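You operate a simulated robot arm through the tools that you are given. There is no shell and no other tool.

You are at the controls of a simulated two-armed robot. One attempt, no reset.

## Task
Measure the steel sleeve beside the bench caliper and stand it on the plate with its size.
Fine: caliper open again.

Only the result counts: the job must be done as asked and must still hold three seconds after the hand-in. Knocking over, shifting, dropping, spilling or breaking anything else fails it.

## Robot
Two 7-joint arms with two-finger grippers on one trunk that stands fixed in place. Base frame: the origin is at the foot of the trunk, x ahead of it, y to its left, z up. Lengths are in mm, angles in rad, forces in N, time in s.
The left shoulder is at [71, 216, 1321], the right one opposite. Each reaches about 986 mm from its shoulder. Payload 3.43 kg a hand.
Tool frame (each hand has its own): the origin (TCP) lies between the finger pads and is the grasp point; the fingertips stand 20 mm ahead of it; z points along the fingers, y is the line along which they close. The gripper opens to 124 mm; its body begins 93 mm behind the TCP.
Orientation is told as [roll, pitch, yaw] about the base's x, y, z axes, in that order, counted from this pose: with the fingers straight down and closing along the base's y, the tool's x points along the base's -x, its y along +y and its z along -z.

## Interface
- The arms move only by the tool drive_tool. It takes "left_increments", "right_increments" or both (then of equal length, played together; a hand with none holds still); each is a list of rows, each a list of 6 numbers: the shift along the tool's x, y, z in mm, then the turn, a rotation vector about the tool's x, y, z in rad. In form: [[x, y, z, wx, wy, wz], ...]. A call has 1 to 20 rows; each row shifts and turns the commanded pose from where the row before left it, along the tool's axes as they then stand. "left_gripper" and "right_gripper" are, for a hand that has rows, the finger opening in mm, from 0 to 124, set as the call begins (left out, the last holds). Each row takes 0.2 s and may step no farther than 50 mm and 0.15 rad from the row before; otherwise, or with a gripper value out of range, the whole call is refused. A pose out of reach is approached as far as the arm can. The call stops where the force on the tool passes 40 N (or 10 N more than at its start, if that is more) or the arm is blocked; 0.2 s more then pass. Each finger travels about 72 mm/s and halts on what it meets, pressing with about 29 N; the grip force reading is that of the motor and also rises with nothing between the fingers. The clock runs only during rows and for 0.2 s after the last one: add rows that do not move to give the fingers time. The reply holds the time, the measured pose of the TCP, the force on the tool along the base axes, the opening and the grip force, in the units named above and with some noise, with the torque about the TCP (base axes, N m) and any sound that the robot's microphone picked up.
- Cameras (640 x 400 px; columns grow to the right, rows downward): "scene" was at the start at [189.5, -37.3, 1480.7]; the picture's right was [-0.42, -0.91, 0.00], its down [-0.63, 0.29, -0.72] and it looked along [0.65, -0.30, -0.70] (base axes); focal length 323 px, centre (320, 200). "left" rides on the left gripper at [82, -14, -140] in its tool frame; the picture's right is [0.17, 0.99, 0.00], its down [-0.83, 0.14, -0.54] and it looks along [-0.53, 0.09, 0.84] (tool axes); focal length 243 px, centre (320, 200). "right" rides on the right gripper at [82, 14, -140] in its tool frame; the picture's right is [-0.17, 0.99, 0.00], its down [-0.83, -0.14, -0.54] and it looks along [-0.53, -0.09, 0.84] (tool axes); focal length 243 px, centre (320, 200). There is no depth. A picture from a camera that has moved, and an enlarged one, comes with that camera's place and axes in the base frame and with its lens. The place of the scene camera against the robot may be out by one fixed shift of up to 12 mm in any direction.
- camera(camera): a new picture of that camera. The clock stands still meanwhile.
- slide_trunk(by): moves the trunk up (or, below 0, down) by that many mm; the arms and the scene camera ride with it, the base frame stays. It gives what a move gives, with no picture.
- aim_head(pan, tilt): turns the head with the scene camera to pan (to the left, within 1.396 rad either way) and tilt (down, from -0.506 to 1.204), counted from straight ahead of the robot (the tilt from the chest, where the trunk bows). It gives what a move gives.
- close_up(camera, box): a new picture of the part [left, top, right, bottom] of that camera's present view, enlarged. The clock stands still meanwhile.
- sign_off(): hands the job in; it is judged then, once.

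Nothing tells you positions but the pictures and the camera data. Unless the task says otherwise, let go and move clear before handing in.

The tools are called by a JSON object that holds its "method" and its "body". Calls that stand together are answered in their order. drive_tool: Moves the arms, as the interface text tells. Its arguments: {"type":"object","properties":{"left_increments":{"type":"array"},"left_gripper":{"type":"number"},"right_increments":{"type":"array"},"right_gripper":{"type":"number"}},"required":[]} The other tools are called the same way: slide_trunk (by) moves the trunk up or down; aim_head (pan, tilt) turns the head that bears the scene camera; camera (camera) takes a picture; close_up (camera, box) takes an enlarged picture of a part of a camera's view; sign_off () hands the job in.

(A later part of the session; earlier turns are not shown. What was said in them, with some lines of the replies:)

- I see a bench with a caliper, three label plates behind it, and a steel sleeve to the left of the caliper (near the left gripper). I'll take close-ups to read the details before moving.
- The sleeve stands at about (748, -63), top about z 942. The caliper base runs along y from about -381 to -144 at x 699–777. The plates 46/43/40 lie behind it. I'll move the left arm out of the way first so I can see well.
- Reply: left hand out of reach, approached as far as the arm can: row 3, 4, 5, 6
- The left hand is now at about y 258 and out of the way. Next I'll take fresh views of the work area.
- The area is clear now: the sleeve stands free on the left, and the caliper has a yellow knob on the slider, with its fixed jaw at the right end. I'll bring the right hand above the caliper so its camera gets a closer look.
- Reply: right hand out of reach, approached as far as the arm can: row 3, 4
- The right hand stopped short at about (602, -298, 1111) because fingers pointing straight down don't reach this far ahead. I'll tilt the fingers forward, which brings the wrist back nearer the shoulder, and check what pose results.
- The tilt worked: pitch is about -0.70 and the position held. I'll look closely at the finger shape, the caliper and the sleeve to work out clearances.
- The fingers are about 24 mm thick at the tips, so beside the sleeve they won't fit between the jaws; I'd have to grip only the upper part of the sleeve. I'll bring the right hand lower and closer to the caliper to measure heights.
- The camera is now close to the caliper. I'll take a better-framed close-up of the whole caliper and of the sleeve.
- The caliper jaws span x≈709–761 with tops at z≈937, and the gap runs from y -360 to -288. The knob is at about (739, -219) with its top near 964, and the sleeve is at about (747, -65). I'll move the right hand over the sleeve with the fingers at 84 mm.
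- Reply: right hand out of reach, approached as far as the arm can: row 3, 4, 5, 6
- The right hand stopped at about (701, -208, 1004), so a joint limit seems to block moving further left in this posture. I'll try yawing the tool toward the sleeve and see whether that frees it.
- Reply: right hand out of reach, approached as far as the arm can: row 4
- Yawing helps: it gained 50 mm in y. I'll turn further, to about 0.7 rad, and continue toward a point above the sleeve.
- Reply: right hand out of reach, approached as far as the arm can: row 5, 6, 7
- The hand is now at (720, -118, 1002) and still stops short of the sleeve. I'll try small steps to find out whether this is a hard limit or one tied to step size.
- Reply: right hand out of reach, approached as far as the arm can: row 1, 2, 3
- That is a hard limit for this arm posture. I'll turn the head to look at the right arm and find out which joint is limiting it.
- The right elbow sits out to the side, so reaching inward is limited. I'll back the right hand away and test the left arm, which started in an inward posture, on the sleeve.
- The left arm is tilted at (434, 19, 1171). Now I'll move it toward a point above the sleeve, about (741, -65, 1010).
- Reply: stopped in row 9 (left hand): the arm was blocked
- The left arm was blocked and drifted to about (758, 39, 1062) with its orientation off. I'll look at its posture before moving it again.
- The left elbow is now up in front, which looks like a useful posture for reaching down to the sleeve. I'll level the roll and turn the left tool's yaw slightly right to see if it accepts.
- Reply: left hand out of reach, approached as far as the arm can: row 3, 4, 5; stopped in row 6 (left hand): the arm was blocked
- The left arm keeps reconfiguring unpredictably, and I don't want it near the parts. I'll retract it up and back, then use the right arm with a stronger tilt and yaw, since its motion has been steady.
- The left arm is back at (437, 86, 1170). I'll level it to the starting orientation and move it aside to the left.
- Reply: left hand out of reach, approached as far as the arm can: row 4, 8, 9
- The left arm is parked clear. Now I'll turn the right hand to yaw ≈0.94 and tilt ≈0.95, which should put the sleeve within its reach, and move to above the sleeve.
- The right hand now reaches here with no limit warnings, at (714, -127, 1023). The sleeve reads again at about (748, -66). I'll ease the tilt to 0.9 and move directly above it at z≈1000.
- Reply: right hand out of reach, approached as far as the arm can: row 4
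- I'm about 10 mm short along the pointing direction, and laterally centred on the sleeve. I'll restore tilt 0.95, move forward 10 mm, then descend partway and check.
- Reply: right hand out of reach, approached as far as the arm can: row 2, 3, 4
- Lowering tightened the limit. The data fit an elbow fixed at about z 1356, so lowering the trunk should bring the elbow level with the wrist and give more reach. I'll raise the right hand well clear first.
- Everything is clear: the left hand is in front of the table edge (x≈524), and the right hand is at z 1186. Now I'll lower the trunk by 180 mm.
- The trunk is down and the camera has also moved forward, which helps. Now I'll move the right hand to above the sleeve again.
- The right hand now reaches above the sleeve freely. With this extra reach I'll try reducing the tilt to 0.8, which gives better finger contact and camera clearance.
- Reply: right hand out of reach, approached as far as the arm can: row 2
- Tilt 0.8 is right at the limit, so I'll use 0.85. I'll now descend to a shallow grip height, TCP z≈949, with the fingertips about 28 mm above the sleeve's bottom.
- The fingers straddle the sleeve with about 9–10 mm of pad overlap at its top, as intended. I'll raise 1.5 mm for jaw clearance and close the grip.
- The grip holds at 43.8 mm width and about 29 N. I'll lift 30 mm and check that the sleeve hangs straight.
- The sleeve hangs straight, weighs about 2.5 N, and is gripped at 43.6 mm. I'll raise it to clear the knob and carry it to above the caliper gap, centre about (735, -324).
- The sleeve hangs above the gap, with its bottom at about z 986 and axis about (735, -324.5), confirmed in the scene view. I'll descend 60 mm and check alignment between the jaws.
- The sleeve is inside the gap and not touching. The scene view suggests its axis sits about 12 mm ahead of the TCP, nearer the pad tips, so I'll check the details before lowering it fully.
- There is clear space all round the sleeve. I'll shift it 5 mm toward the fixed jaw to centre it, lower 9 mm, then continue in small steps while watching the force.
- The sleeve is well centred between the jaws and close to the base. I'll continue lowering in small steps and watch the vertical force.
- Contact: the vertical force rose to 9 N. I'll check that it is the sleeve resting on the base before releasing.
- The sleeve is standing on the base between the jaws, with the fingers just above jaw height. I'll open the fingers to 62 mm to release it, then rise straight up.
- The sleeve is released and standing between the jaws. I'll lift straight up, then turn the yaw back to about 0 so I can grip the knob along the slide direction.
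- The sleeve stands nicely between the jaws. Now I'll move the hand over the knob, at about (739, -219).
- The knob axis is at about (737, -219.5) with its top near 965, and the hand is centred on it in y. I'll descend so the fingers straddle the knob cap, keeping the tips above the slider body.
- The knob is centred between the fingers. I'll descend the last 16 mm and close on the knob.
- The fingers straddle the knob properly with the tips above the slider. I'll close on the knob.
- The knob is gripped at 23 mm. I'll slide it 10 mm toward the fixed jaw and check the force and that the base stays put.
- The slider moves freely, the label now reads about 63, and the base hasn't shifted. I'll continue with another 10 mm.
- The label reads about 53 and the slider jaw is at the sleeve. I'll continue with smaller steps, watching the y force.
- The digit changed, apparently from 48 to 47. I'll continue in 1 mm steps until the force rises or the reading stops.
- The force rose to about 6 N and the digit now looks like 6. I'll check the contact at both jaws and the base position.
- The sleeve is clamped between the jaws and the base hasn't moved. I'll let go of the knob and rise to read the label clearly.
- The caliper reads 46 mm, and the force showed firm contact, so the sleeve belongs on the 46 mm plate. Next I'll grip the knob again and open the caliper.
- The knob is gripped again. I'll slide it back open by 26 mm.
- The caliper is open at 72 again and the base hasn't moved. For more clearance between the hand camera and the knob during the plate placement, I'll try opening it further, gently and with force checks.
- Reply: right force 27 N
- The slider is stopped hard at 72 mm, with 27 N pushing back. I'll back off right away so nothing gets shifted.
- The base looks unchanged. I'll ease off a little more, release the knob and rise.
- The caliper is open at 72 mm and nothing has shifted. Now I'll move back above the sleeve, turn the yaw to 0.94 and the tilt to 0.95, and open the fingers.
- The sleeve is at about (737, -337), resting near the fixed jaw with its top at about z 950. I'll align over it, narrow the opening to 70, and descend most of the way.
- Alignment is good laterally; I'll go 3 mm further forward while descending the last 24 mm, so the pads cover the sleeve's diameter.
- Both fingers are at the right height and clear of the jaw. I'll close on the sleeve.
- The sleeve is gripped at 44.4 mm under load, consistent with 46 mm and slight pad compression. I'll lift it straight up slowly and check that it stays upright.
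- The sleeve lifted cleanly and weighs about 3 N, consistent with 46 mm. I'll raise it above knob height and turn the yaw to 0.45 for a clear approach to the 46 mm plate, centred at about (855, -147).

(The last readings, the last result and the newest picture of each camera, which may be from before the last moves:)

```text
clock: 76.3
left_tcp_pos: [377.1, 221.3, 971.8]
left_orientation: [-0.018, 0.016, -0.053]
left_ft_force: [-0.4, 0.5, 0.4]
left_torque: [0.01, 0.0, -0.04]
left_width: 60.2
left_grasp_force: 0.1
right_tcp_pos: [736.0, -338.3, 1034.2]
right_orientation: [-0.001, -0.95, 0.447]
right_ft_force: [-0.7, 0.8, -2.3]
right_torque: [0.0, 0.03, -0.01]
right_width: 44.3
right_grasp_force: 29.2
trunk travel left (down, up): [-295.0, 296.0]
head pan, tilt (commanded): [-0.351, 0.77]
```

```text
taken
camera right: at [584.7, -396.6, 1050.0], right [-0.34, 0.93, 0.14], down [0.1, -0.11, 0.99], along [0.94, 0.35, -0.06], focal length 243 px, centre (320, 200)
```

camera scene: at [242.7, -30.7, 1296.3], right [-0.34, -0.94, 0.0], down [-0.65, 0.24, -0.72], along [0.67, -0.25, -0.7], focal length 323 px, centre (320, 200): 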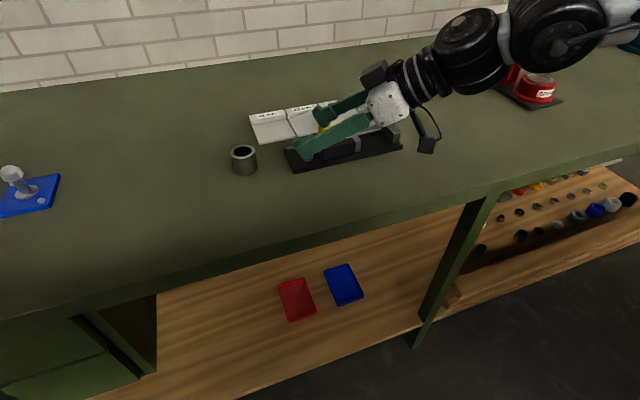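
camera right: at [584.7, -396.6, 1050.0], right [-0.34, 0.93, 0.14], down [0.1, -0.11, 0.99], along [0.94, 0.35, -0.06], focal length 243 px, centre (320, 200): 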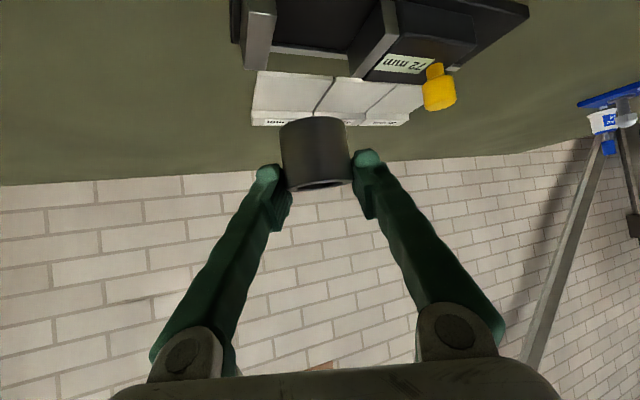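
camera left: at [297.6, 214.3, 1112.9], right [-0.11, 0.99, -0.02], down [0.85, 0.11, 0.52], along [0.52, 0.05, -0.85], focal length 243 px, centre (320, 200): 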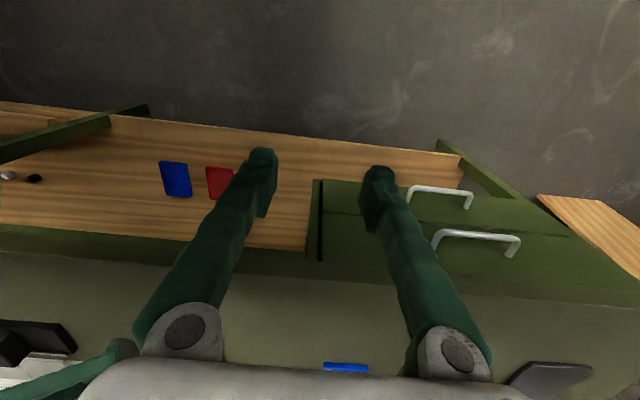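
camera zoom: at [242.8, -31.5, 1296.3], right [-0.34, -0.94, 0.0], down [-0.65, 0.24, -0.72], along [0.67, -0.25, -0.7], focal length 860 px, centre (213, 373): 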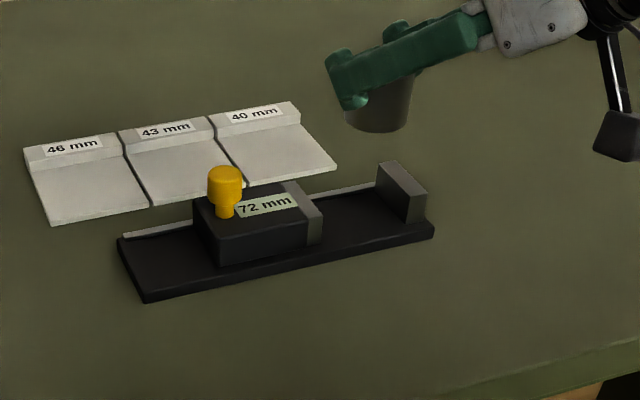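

The sleeve is held upright and clear of everything. I'll move it toward the 46 mm plate at this height, then come slightly lower once past the knob.

{"method": "drive_tool", "body": {"right_increments": [[-15.2, 17.6, 21.3, 0, 0, 0], [-15.2, 17.6, 21.3, 0, 0, 0], [-15.2, 17.6, 21.3, 0, 0, 0], [-15.2, 17.6, 21.3, 0, 0, 0], [0, 0, 0, 0, 0, 0]]}}

{"method": "close_up", "body": {"camera": "scene", "box": [200, 40, 440, 190]}}

```text
clock: 77.5
left_tcp_pos: [377.9, 221.8, 972.7]
left_orientation: [-0.017, 0.017, -0.053]
left_ft_force: [0.1, -0.2, 0.5]
left_torque: [0.04, 0.0, 0.02]
left_width: 60.1
left_grasp_force: 0.1
right_tcp_pos: [799.1, -231.2, 1036.3]
right_orientation: [0.002, -0.95, 0.448]
right_ft_force: [0.1, 0.2, -2.1]
right_torque: [0.0, 0.01, 0.03]
right_width: 44.6
right_grasp_force: 29.2
trunk travel left (down, up): [-295.0, 296.0]
head pan, tilt (commanded): [-0.351, 0.77]
```

```text
2.67 times, centred on (320, 115) of scene
camera zoom: at [242.2, -31.8, 1296.4], right [-0.34, -0.94, 0.0], down [-0.65, 0.24, -0.72], along [0.67, -0.25, -0.7], focal length 860 px, centre (320, 427)
```

zoom: 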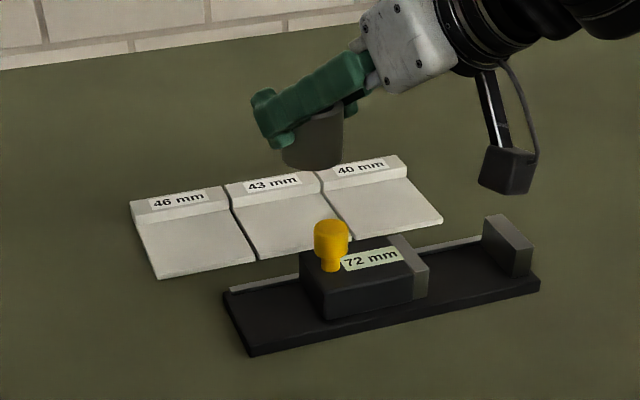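

Still in reach and clear. I'll continue to above the 46 mm plate at z≈1000.

{"method": "drive_tool", "body": {"right_increments": [[-5.9, 18.2, 28.9, 0, 0, 0], [-5.9, 18.2, 28.9, 0, 0, 0], [-5.9, 18.2, 28.9, 0, 0, 0], [0, 0, 0, 0, 0, 0]]}}

{"method": "close_up", "body": {"camera": "scene", "box": [200, 40, 440, 190]}}

{"method": "camera", "body": {"camera": "right"}}

```text
clock: 78.5
left_tcp_pos: [378.1, 221.6, 973.3]
left_orientation: [-0.02, 0.014, -0.054]
left_ft_force: [0.7, 0.6, 0.0]
left_torque: [-0.02, -0.02, -0.02]
left_width: 60.1
left_grasp_force: 0.0
right_tcp_pos: [848.1, -146.2, 999.0]
right_orientation: [-0.003, -0.948, 0.451]
right_ft_force: [-0.4, 0.1, -2.1]
right_torque: [0.01, 0.03, -0.03]
right_width: 44.7
right_grasp_force: 28.9
trunk travel left (down, up): [-295.0, 296.0]
head pan, tilt (commanded): [-0.351, 0.77]
```

```text
2.67 times, centred on (320, 115) of scene
camera zoom: at [241.1, -30.5, 1296.7], right [-0.34, -0.94, 0.0], down [-0.65, 0.24, -0.72], along [0.68, -0.25, -0.7], focal length 860 px, centre (320, 427)
```

zoom: 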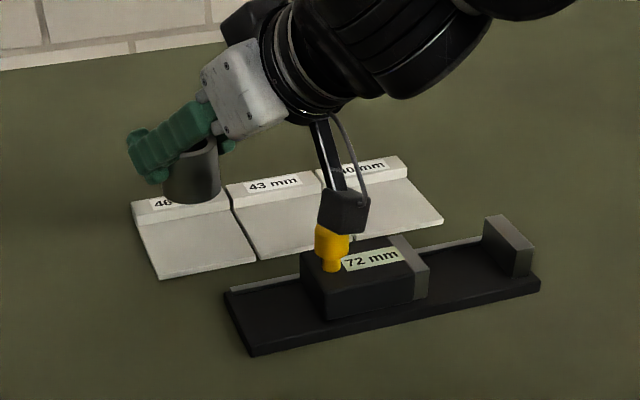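

```text
taken
camera right: at [696.4, -204.2, 1014.2], right [-0.34, 0.93, 0.13], down [0.1, -0.1, 0.99], along [0.94, 0.35, -0.06], focal length 243 px, centre (320, 200)
```

right: 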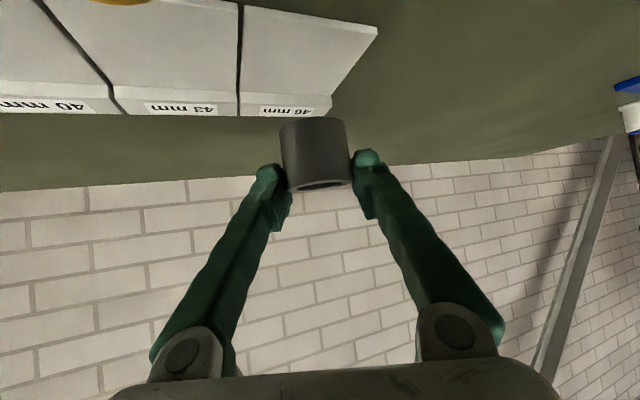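

The sleeve is above the middle of the 46 mm plate, and the hand camera clears the knob by about 12 mm sideways. I'll descend 40 mm in steps and check.

{"method": "drive_tool", "body": {"right_increments": [[8.1, 0, 5.8, 0, 0, 0], [8.1, 0, 5.8, 0, 0, 0], [8.1, 0, 5.8, 0, 0, 0], [0, 0, 0, 0, 0, 0]]}}

{"method": "close_up", "body": {"camera": "scene", "box": [220, 60, 380, 160]}}

{"method": "close_up", "body": {"camera": "right", "box": [200, 0, 440, 150]}}

```text
clock: 79.5
left_tcp_pos: [376.9, 221.2, 972.2]
left_orientation: [-0.021, 0.014, -0.053]
left_ft_force: [-1.2, 0.8, 0.9]
left_torque: [0.01, -0.03, 0.0]
left_width: 60.1
left_grasp_force: 0.0
right_tcp_pos: [849.7, -145.5, 969.4]
right_orientation: [0.0, -0.951, 0.448]
right_ft_force: [-0.1, -0.6, -2.3]
right_torque: [0.0, -0.01, -0.01]
right_width: 44.5
right_grasp_force: 28.8
trunk travel left (down, up): [-295.0, 296.0]
head pan, tilt (commanded): [-0.351, 0.77]
```

```text
4.00 times, centred on (300, 110) of scene
camera zoom: at [242.4, -30.9, 1296.4], right [-0.34, -0.94, 0.0], down [-0.65, 0.24, -0.72], along [0.67, -0.25, -0.7], focal length 1291 px, centre (400, 560)
```

zoom: 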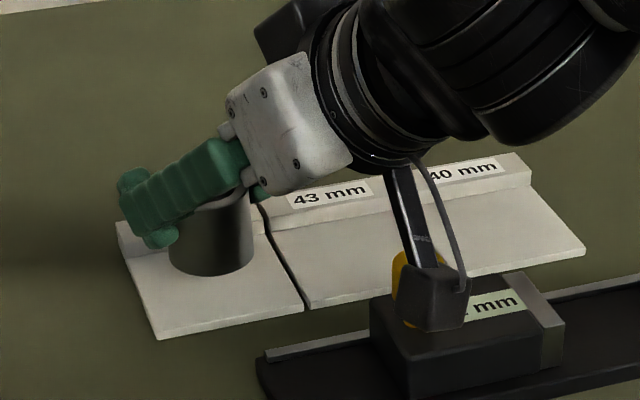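

```text
2.67 times, centred on (320, 75) of right
camera zoom: at [697.4, -203.7, 984.0], right [-0.34, 0.93, 0.13], down [0.1, -0.11, 0.99], along [0.93, 0.35, -0.06], focal length 647 px, centre (320, 533)
```

zoom: 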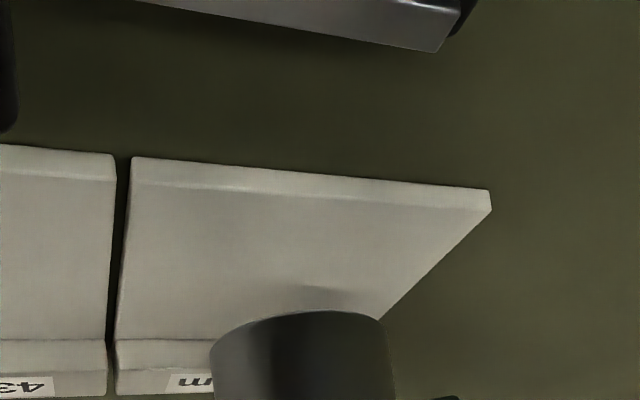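

The sleeve is coming down over the middle of the plate. Before the last part I'll check the knob's distance from the hand camera in the full view.

{"method": "camera", "body": {"camera": "right"}}

```text
taken
camera right: at [697.4, -203.7, 984.0], right [-0.34, 0.93, 0.13], down [0.1, -0.11, 0.99], along [0.93, 0.35, -0.06], focal length 243 px, centre (320, 200)
```

right: 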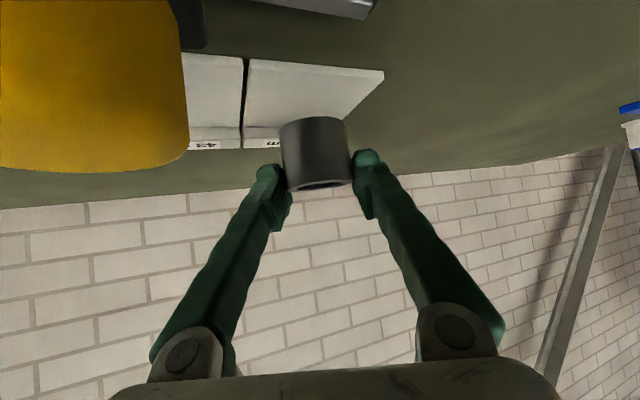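

The knob sits at least 14 mm clear of the hand camera. I'll continue down 16 mm, then take small steps until the sleeve touches the plate.

{"method": "drive_tool", "body": {"right_increments": [[6.5, 0, 4.65, 0, 0, 0], [6.5, 0, 4.65, 0, 0, 0], [0, 0, 0, 0, 0, 0]]}}

{"method": "close_up", "body": {"camera": "scene", "box": [220, 60, 380, 160]}}

{"method": "close_up", "body": {"camera": "right", "box": [200, 40, 440, 190]}}

```text
clock: 80.3
left_tcp_pos: [378.7, 221.8, 971.5]
left_orientation: [-0.019, 0.016, -0.053]
left_ft_force: [1.1, 0.4, 0.3]
left_torque: [0.01, -0.04, 0.01]
left_width: 60.1
left_grasp_force: 0.0
right_tcp_pos: [848.7, -144.5, 953.5]
right_orientation: [0.001, -0.95, 0.448]
right_ft_force: [0.7, 0.2, -1.9]
right_torque: [0.01, 0.01, -0.01]
right_width: 44.6
right_grasp_force: 29.0
trunk travel left (down, up): [-295.0, 296.0]
head pan, tilt (commanded): [-0.351, 0.77]
```

```text
4.00 times, centred on (300, 110) of scene
camera zoom: at [242.8, -31.0, 1296.3], right [-0.34, -0.94, 0.0], down [-0.65, 0.24, -0.72], along [0.67, -0.25, -0.7], focal length 1291 px, centre (400, 560)
```

zoom: 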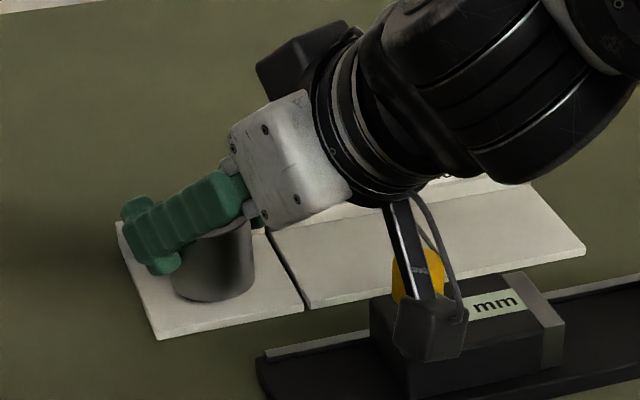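

```text
2.67 times, centred on (320, 115) of right
camera zoom: at [697.9, -203.2, 968.1], right [-0.34, 0.93, 0.13], down [0.1, -0.11, 0.99], along [0.93, 0.35, -0.06], focal length 647 px, centre (320, 427)
```

zoom: 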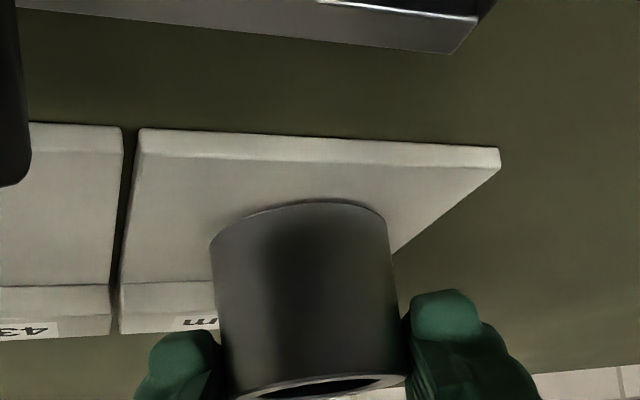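

The sleeve is just above the plate and well within its edges. I'll lower it in small steps, watching the force.

{"method": "drive_tool", "body": {"right_increments": [[2.4, 0, 1.75, 0, 0, 0], [0, 0, 0, 0, 0, 0]]}}

{"method": "drive_tool", "body": {"right_increments": [[1.2, 0, 0.87, 0, 0, 0], [0, 0, 0, 0, 0, 0]]}}

```text
clock: 80.9
left_tcp_pos: [378.1, 221.9, 972.1]
left_orientation: [-0.019, 0.017, -0.052]
left_ft_force: [0.0, 0.6, -0.2]
left_torque: [-0.02, 0.02, -0.01]
left_width: 59.9
left_grasp_force: 0.1
right_tcp_pos: [851.3, -144.9, 950.5]
right_orientation: [0.0, -0.95, 0.449]
right_ft_force: [0.0, -0.4, -3.3]
right_torque: [-0.02, 0.01, 0.01]
right_width: 44.6
right_grasp_force: 29.1
trunk travel left (down, up): [-295.0, 296.0]
head pan, tilt (commanded): [-0.351, 0.77]
```

```text
clock: 81.5
left_tcp_pos: [378.8, 222.7, 972.6]
left_orientation: [-0.019, 0.015, -0.052]
left_ft_force: [-0.3, -0.1, -0.4]
left_torque: [-0.05, -0.01, -0.02]
left_width: 59.7
left_grasp_force: 0.0
right_tcp_pos: [848.7, -145.2, 950.6]
right_orientation: [-0.001, -0.952, 0.449]
right_ft_force: [0.4, 0.1, -1.1]
right_torque: [0.0, 0.03, -0.04]
right_width: 44.3
right_grasp_force: 28.7
trunk travel left (down, up): [-295.0, 296.0]
head pan, tilt (commanded): [-0.351, 0.77]
```

{"method": "drive_tool", "body": {"right_increments": [[0.8, 0, 0.58, 0, 0, 0], [0, 0, 0, 0, 0, 0]]}}

{"method": "close_up", "body": {"camera": "right", "box": [200, 40, 440, 190]}}

```text
clock: 82.1
left_tcp_pos: [378.3, 221.8, 971.6]
left_orientation: [-0.019, 0.017, -0.051]
left_ft_force: [0.1, -0.9, 0.6]
left_torque: [-0.03, 0.01, -0.01]
left_width: 60.0
left_grasp_force: 0.1
right_tcp_pos: [849.3, -145.1, 949.2]
right_orientation: [0.001, -0.952, 0.449]
right_ft_force: [1.2, -0.7, 4.9]
right_torque: [0.0, 0.06, 0.0]
right_width: 44.3
right_grasp_force: 28.6
trunk travel left (down, up): [-295.0, 296.0]
head pan, tilt (commanded): [-0.351, 0.77]
```

```text
2.67 times, centred on (320, 115) of right
camera zoom: at [697.7, -202.9, 964.0], right [-0.34, 0.93, 0.14], down [0.1, -0.11, 0.99], along [0.94, 0.35, -0.06], focal length 647 px, centre (320, 427)
```

zoom: 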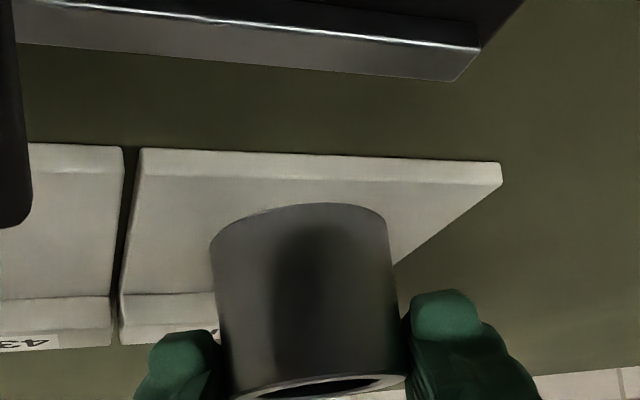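

The sleeve is resting on the plate, with the vertical force at about +5 N. I'll release it by opening to 64 mm.

{"method": "drive_tool", "body": {"right_increments": [[0, 0, 0, 0, 0, 0], [0, 0, 0, 0, 0, 0], [0, 0, 0, 0, 0, 0]], "right_gripper": 66}}

{"method": "close_up", "body": {"camera": "right", "box": [200, 40, 440, 190]}}

{"method": "close_up", "body": {"camera": "scene", "box": [220, 60, 380, 160]}}

```text
clock: 82.9
left_tcp_pos: [378.7, 222.8, 972.3]
left_orientation: [-0.02, 0.017, -0.053]
left_ft_force: [-0.8, 0.2, 0.1]
left_torque: [0.01, 0.01, -0.01]
left_width: 60.0
left_grasp_force: 0.1
right_tcp_pos: [849.2, -145.2, 947.8]
right_orientation: [0.002, -0.95, 0.448]
right_ft_force: [0.3, 0.0, 0.0]
right_torque: [0.02, 0.0, 0.02]
right_width: 65.7
right_grasp_force: 0.0
trunk travel left (down, up): [-295.0, 296.0]
head pan, tilt (commanded): [-0.351, 0.77]
```

```text
2.67 times, centred on (320, 115) of right
camera zoom: at [697.5, -202.9, 962.9], right [-0.34, 0.93, 0.13], down [0.1, -0.11, 0.99], along [0.93, 0.35, -0.06], focal length 647 px, centre (320, 427)
```

zoom: 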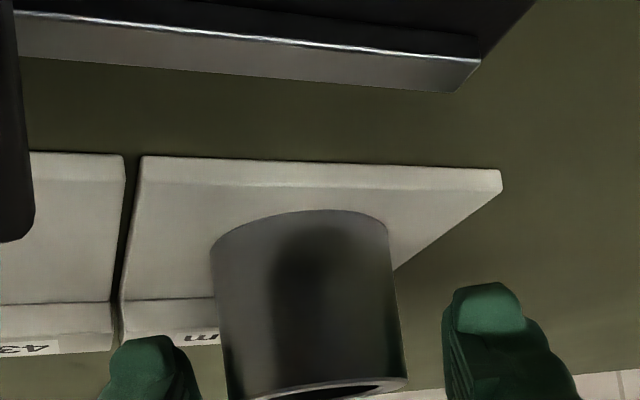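

```text
4.00 times, centred on (300, 110) of scene
camera zoom: at [242.5, -31.0, 1296.3], right [-0.34, -0.94, 0.0], down [-0.65, 0.24, -0.72], along [0.67, -0.25, -0.7], focal length 1291 px, centre (400, 560)
```

zoom: 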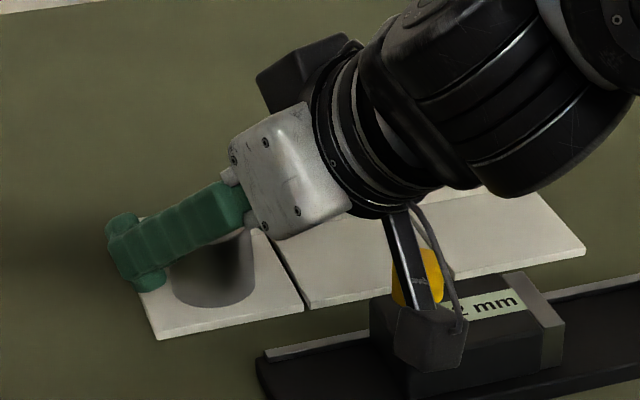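

The sleeve is released and standing on the 46 mm plate. I'll lift straight up.

{"method": "drive_tool", "body": {"right_increments": [[-8.1, 0, -5.8, 0, 0, 0], [-12.2, 0, -8.7, 0, 0, 0], [-16.3, 0, -11.6, 0, 0, 0], [-16.3, 0, -11.6, 0, 0, 0], [-16.3, 0, -11.6, 0, 0, 0], [0, 0, 0, 0, 0, 0]]}}

{"method": "camera", "body": {"camera": "right"}}

{"method": "close_up", "body": {"camera": "scene", "box": [200, 40, 440, 190]}}

```text
clock: 84.3
left_tcp_pos: [377.2, 221.9, 971.9]
left_orientation: [-0.021, 0.016, -0.053]
left_ft_force: [-0.8, -0.5, 0.4]
left_torque: [0.02, -0.02, 0.02]
left_width: 60.1
left_grasp_force: 0.0
right_tcp_pos: [850.1, -145.9, 1031.8]
right_orientation: [-0.001, -0.948, 0.45]
right_ft_force: [-0.3, -0.1, 0.2]
right_torque: [-0.01, -0.03, -0.02]
right_width: 66.1
right_grasp_force: 0.0
trunk travel left (down, up): [-295.0, 296.0]
head pan, tilt (commanded): [-0.351, 0.77]
```

```text
taken
camera right: at [697.5, -203.5, 1047.4], right [-0.34, 0.93, 0.13], down [0.1, -0.11, 0.99], along [0.93, 0.35, -0.06], focal length 243 px, centre (320, 200)
```

right: 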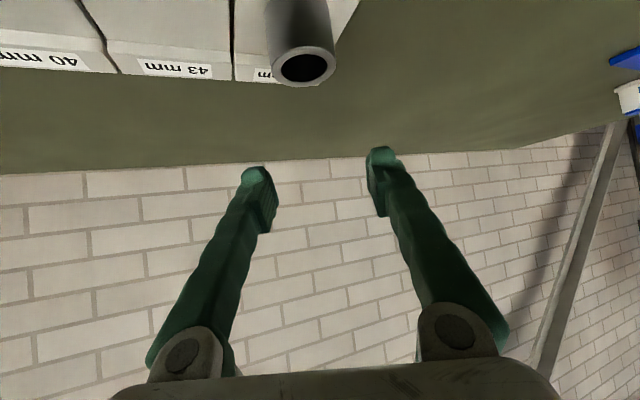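

```text
2.67 times, centred on (320, 115) of scene
camera zoom: at [242.6, -31.0, 1296.3], right [-0.34, -0.94, 0.0], down [-0.65, 0.24, -0.72], along [0.67, -0.25, -0.7], focal length 860 px, centre (320, 427)
```

zoom: 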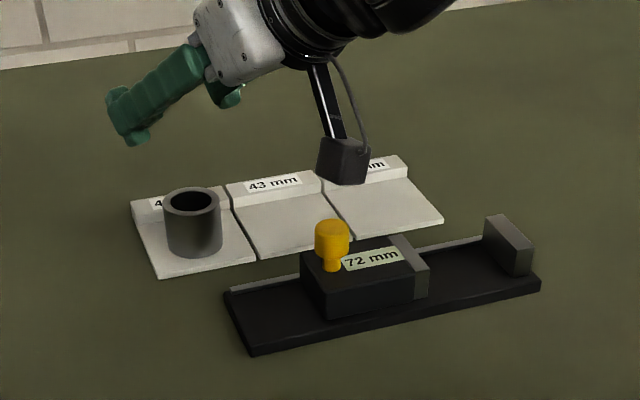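

The sleeve stands on the 46 mm plate, the caliper is open at 72 mm, and everything else looks undisturbed. I'll retract the right hand clear and take a last look.

{"method": "drive_tool", "body": {"right_increments": [[-16.3, 0, -11.6, 0, 0, 0], [-16.3, 0, -11.6, 0, 0, 0], [17, -8.1, -24.5, 0, 0, 0], [17, -8.1, -24.5, 0, 0, 0], [17, -8.1, -24.5, 0, 0, 0], [17, -8.1, -24.5, 0, 0, 0], [17, -8.1, -24.5, 0, 0, 0], [17, -8.1, -24.5, 0, 0, 0], [17, -8.1, -24.5, 0, 0, 0], [0, 0, 0, 0, 0, 0]]}}

{"method": "camera", "body": {"camera": "scene"}}

{"method": "close_up", "body": {"camera": "scene", "box": [210, 60, 420, 190]}}

{"method": "camera", "body": {"camera": "right"}}

```text
clock: 86.5
left_tcp_pos: [380.1, 221.4, 971.4]
left_orientation: [-0.019, 0.017, -0.053]
left_ft_force: [0.0, 0.9, 0.8]
left_torque: [0.01, 0.02, -0.03]
left_width: 60.0
left_grasp_force: 0.0
right_tcp_pos: [686.8, -289.8, 1075.1]
right_orientation: [0.0, -0.95, 0.449]
right_ft_force: [0.1, -0.5, -0.8]
right_torque: [0.01, 0.02, 0.02]
right_width: 65.9
right_grasp_force: 0.1
right hand out of reach, approached as far as the arm can: row 1
trunk travel left (down, up): [-295.0, 296.0]
head pan, tilt (commanded): [-0.351, 0.77]
```

```text
taken
camera scene: at [243.2, -30.6, 1296.2], right [-0.34, -0.94, 0.0], down [-0.65, 0.24, -0.72], along [0.67, -0.25, -0.7], focal length 323 px, centre (320, 200)
```

scene: 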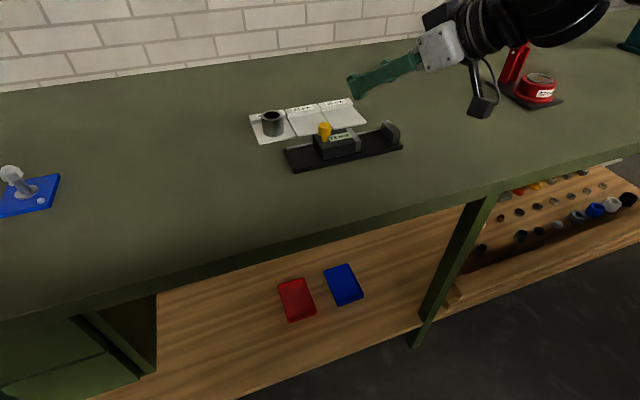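

```text
3.05 times, centred on (315, 125) of scene
camera zoom: at [243.2, -30.6, 1296.2], right [-0.34, -0.94, 0.0], down [-0.65, 0.24, -0.72], along [0.67, -0.25, -0.7], focal length 983 px, centre (335, 429)
```

zoom: 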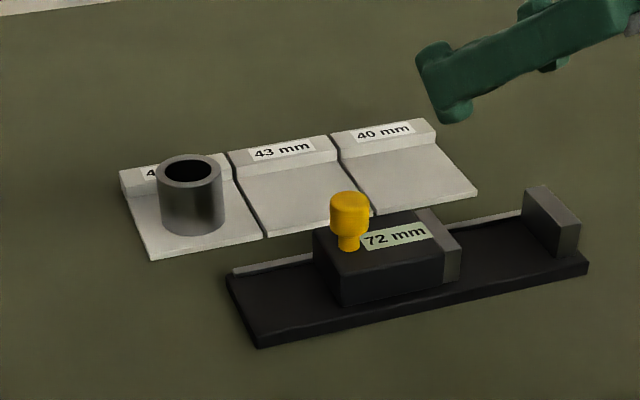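

```text
taken
camera right: at [534.4, -348.7, 1089.3], right [-0.34, 0.93, 0.14], down [0.1, -0.11, 0.99], along [0.93, 0.35, -0.06], focal length 243 px, centre (320, 200)
```

right: 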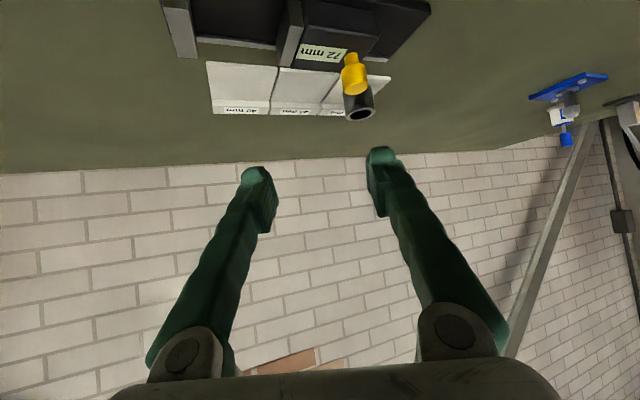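

The sleeve stands on the 46 mm plate, the caliper is open at 72 mm, and both hands are clear with nothing else moved. I'm handing in the job.

{"method": "sign_off", "body": {}}

```text
The job is handed in.
```

The sleeve measured 46 mm in the caliper and now stands upright near the middle of the 46 mm plate. The caliper is open again at 72 mm, and I let go and moved both hands clear before handing in.

- **Reading:** the caliper read 46 mm when the jaws closed on the sleeve, and the push force rose to about 6 N as they met it.
- **Hard stop:** while opening the caliper I pushed past its 72 mm stop and it pushed back with about 27 N. I backed off at once. In the pictures before and after, the caliper base and the plates are in the same place.

I saw nothing else moved or knocked over in the last pictures.
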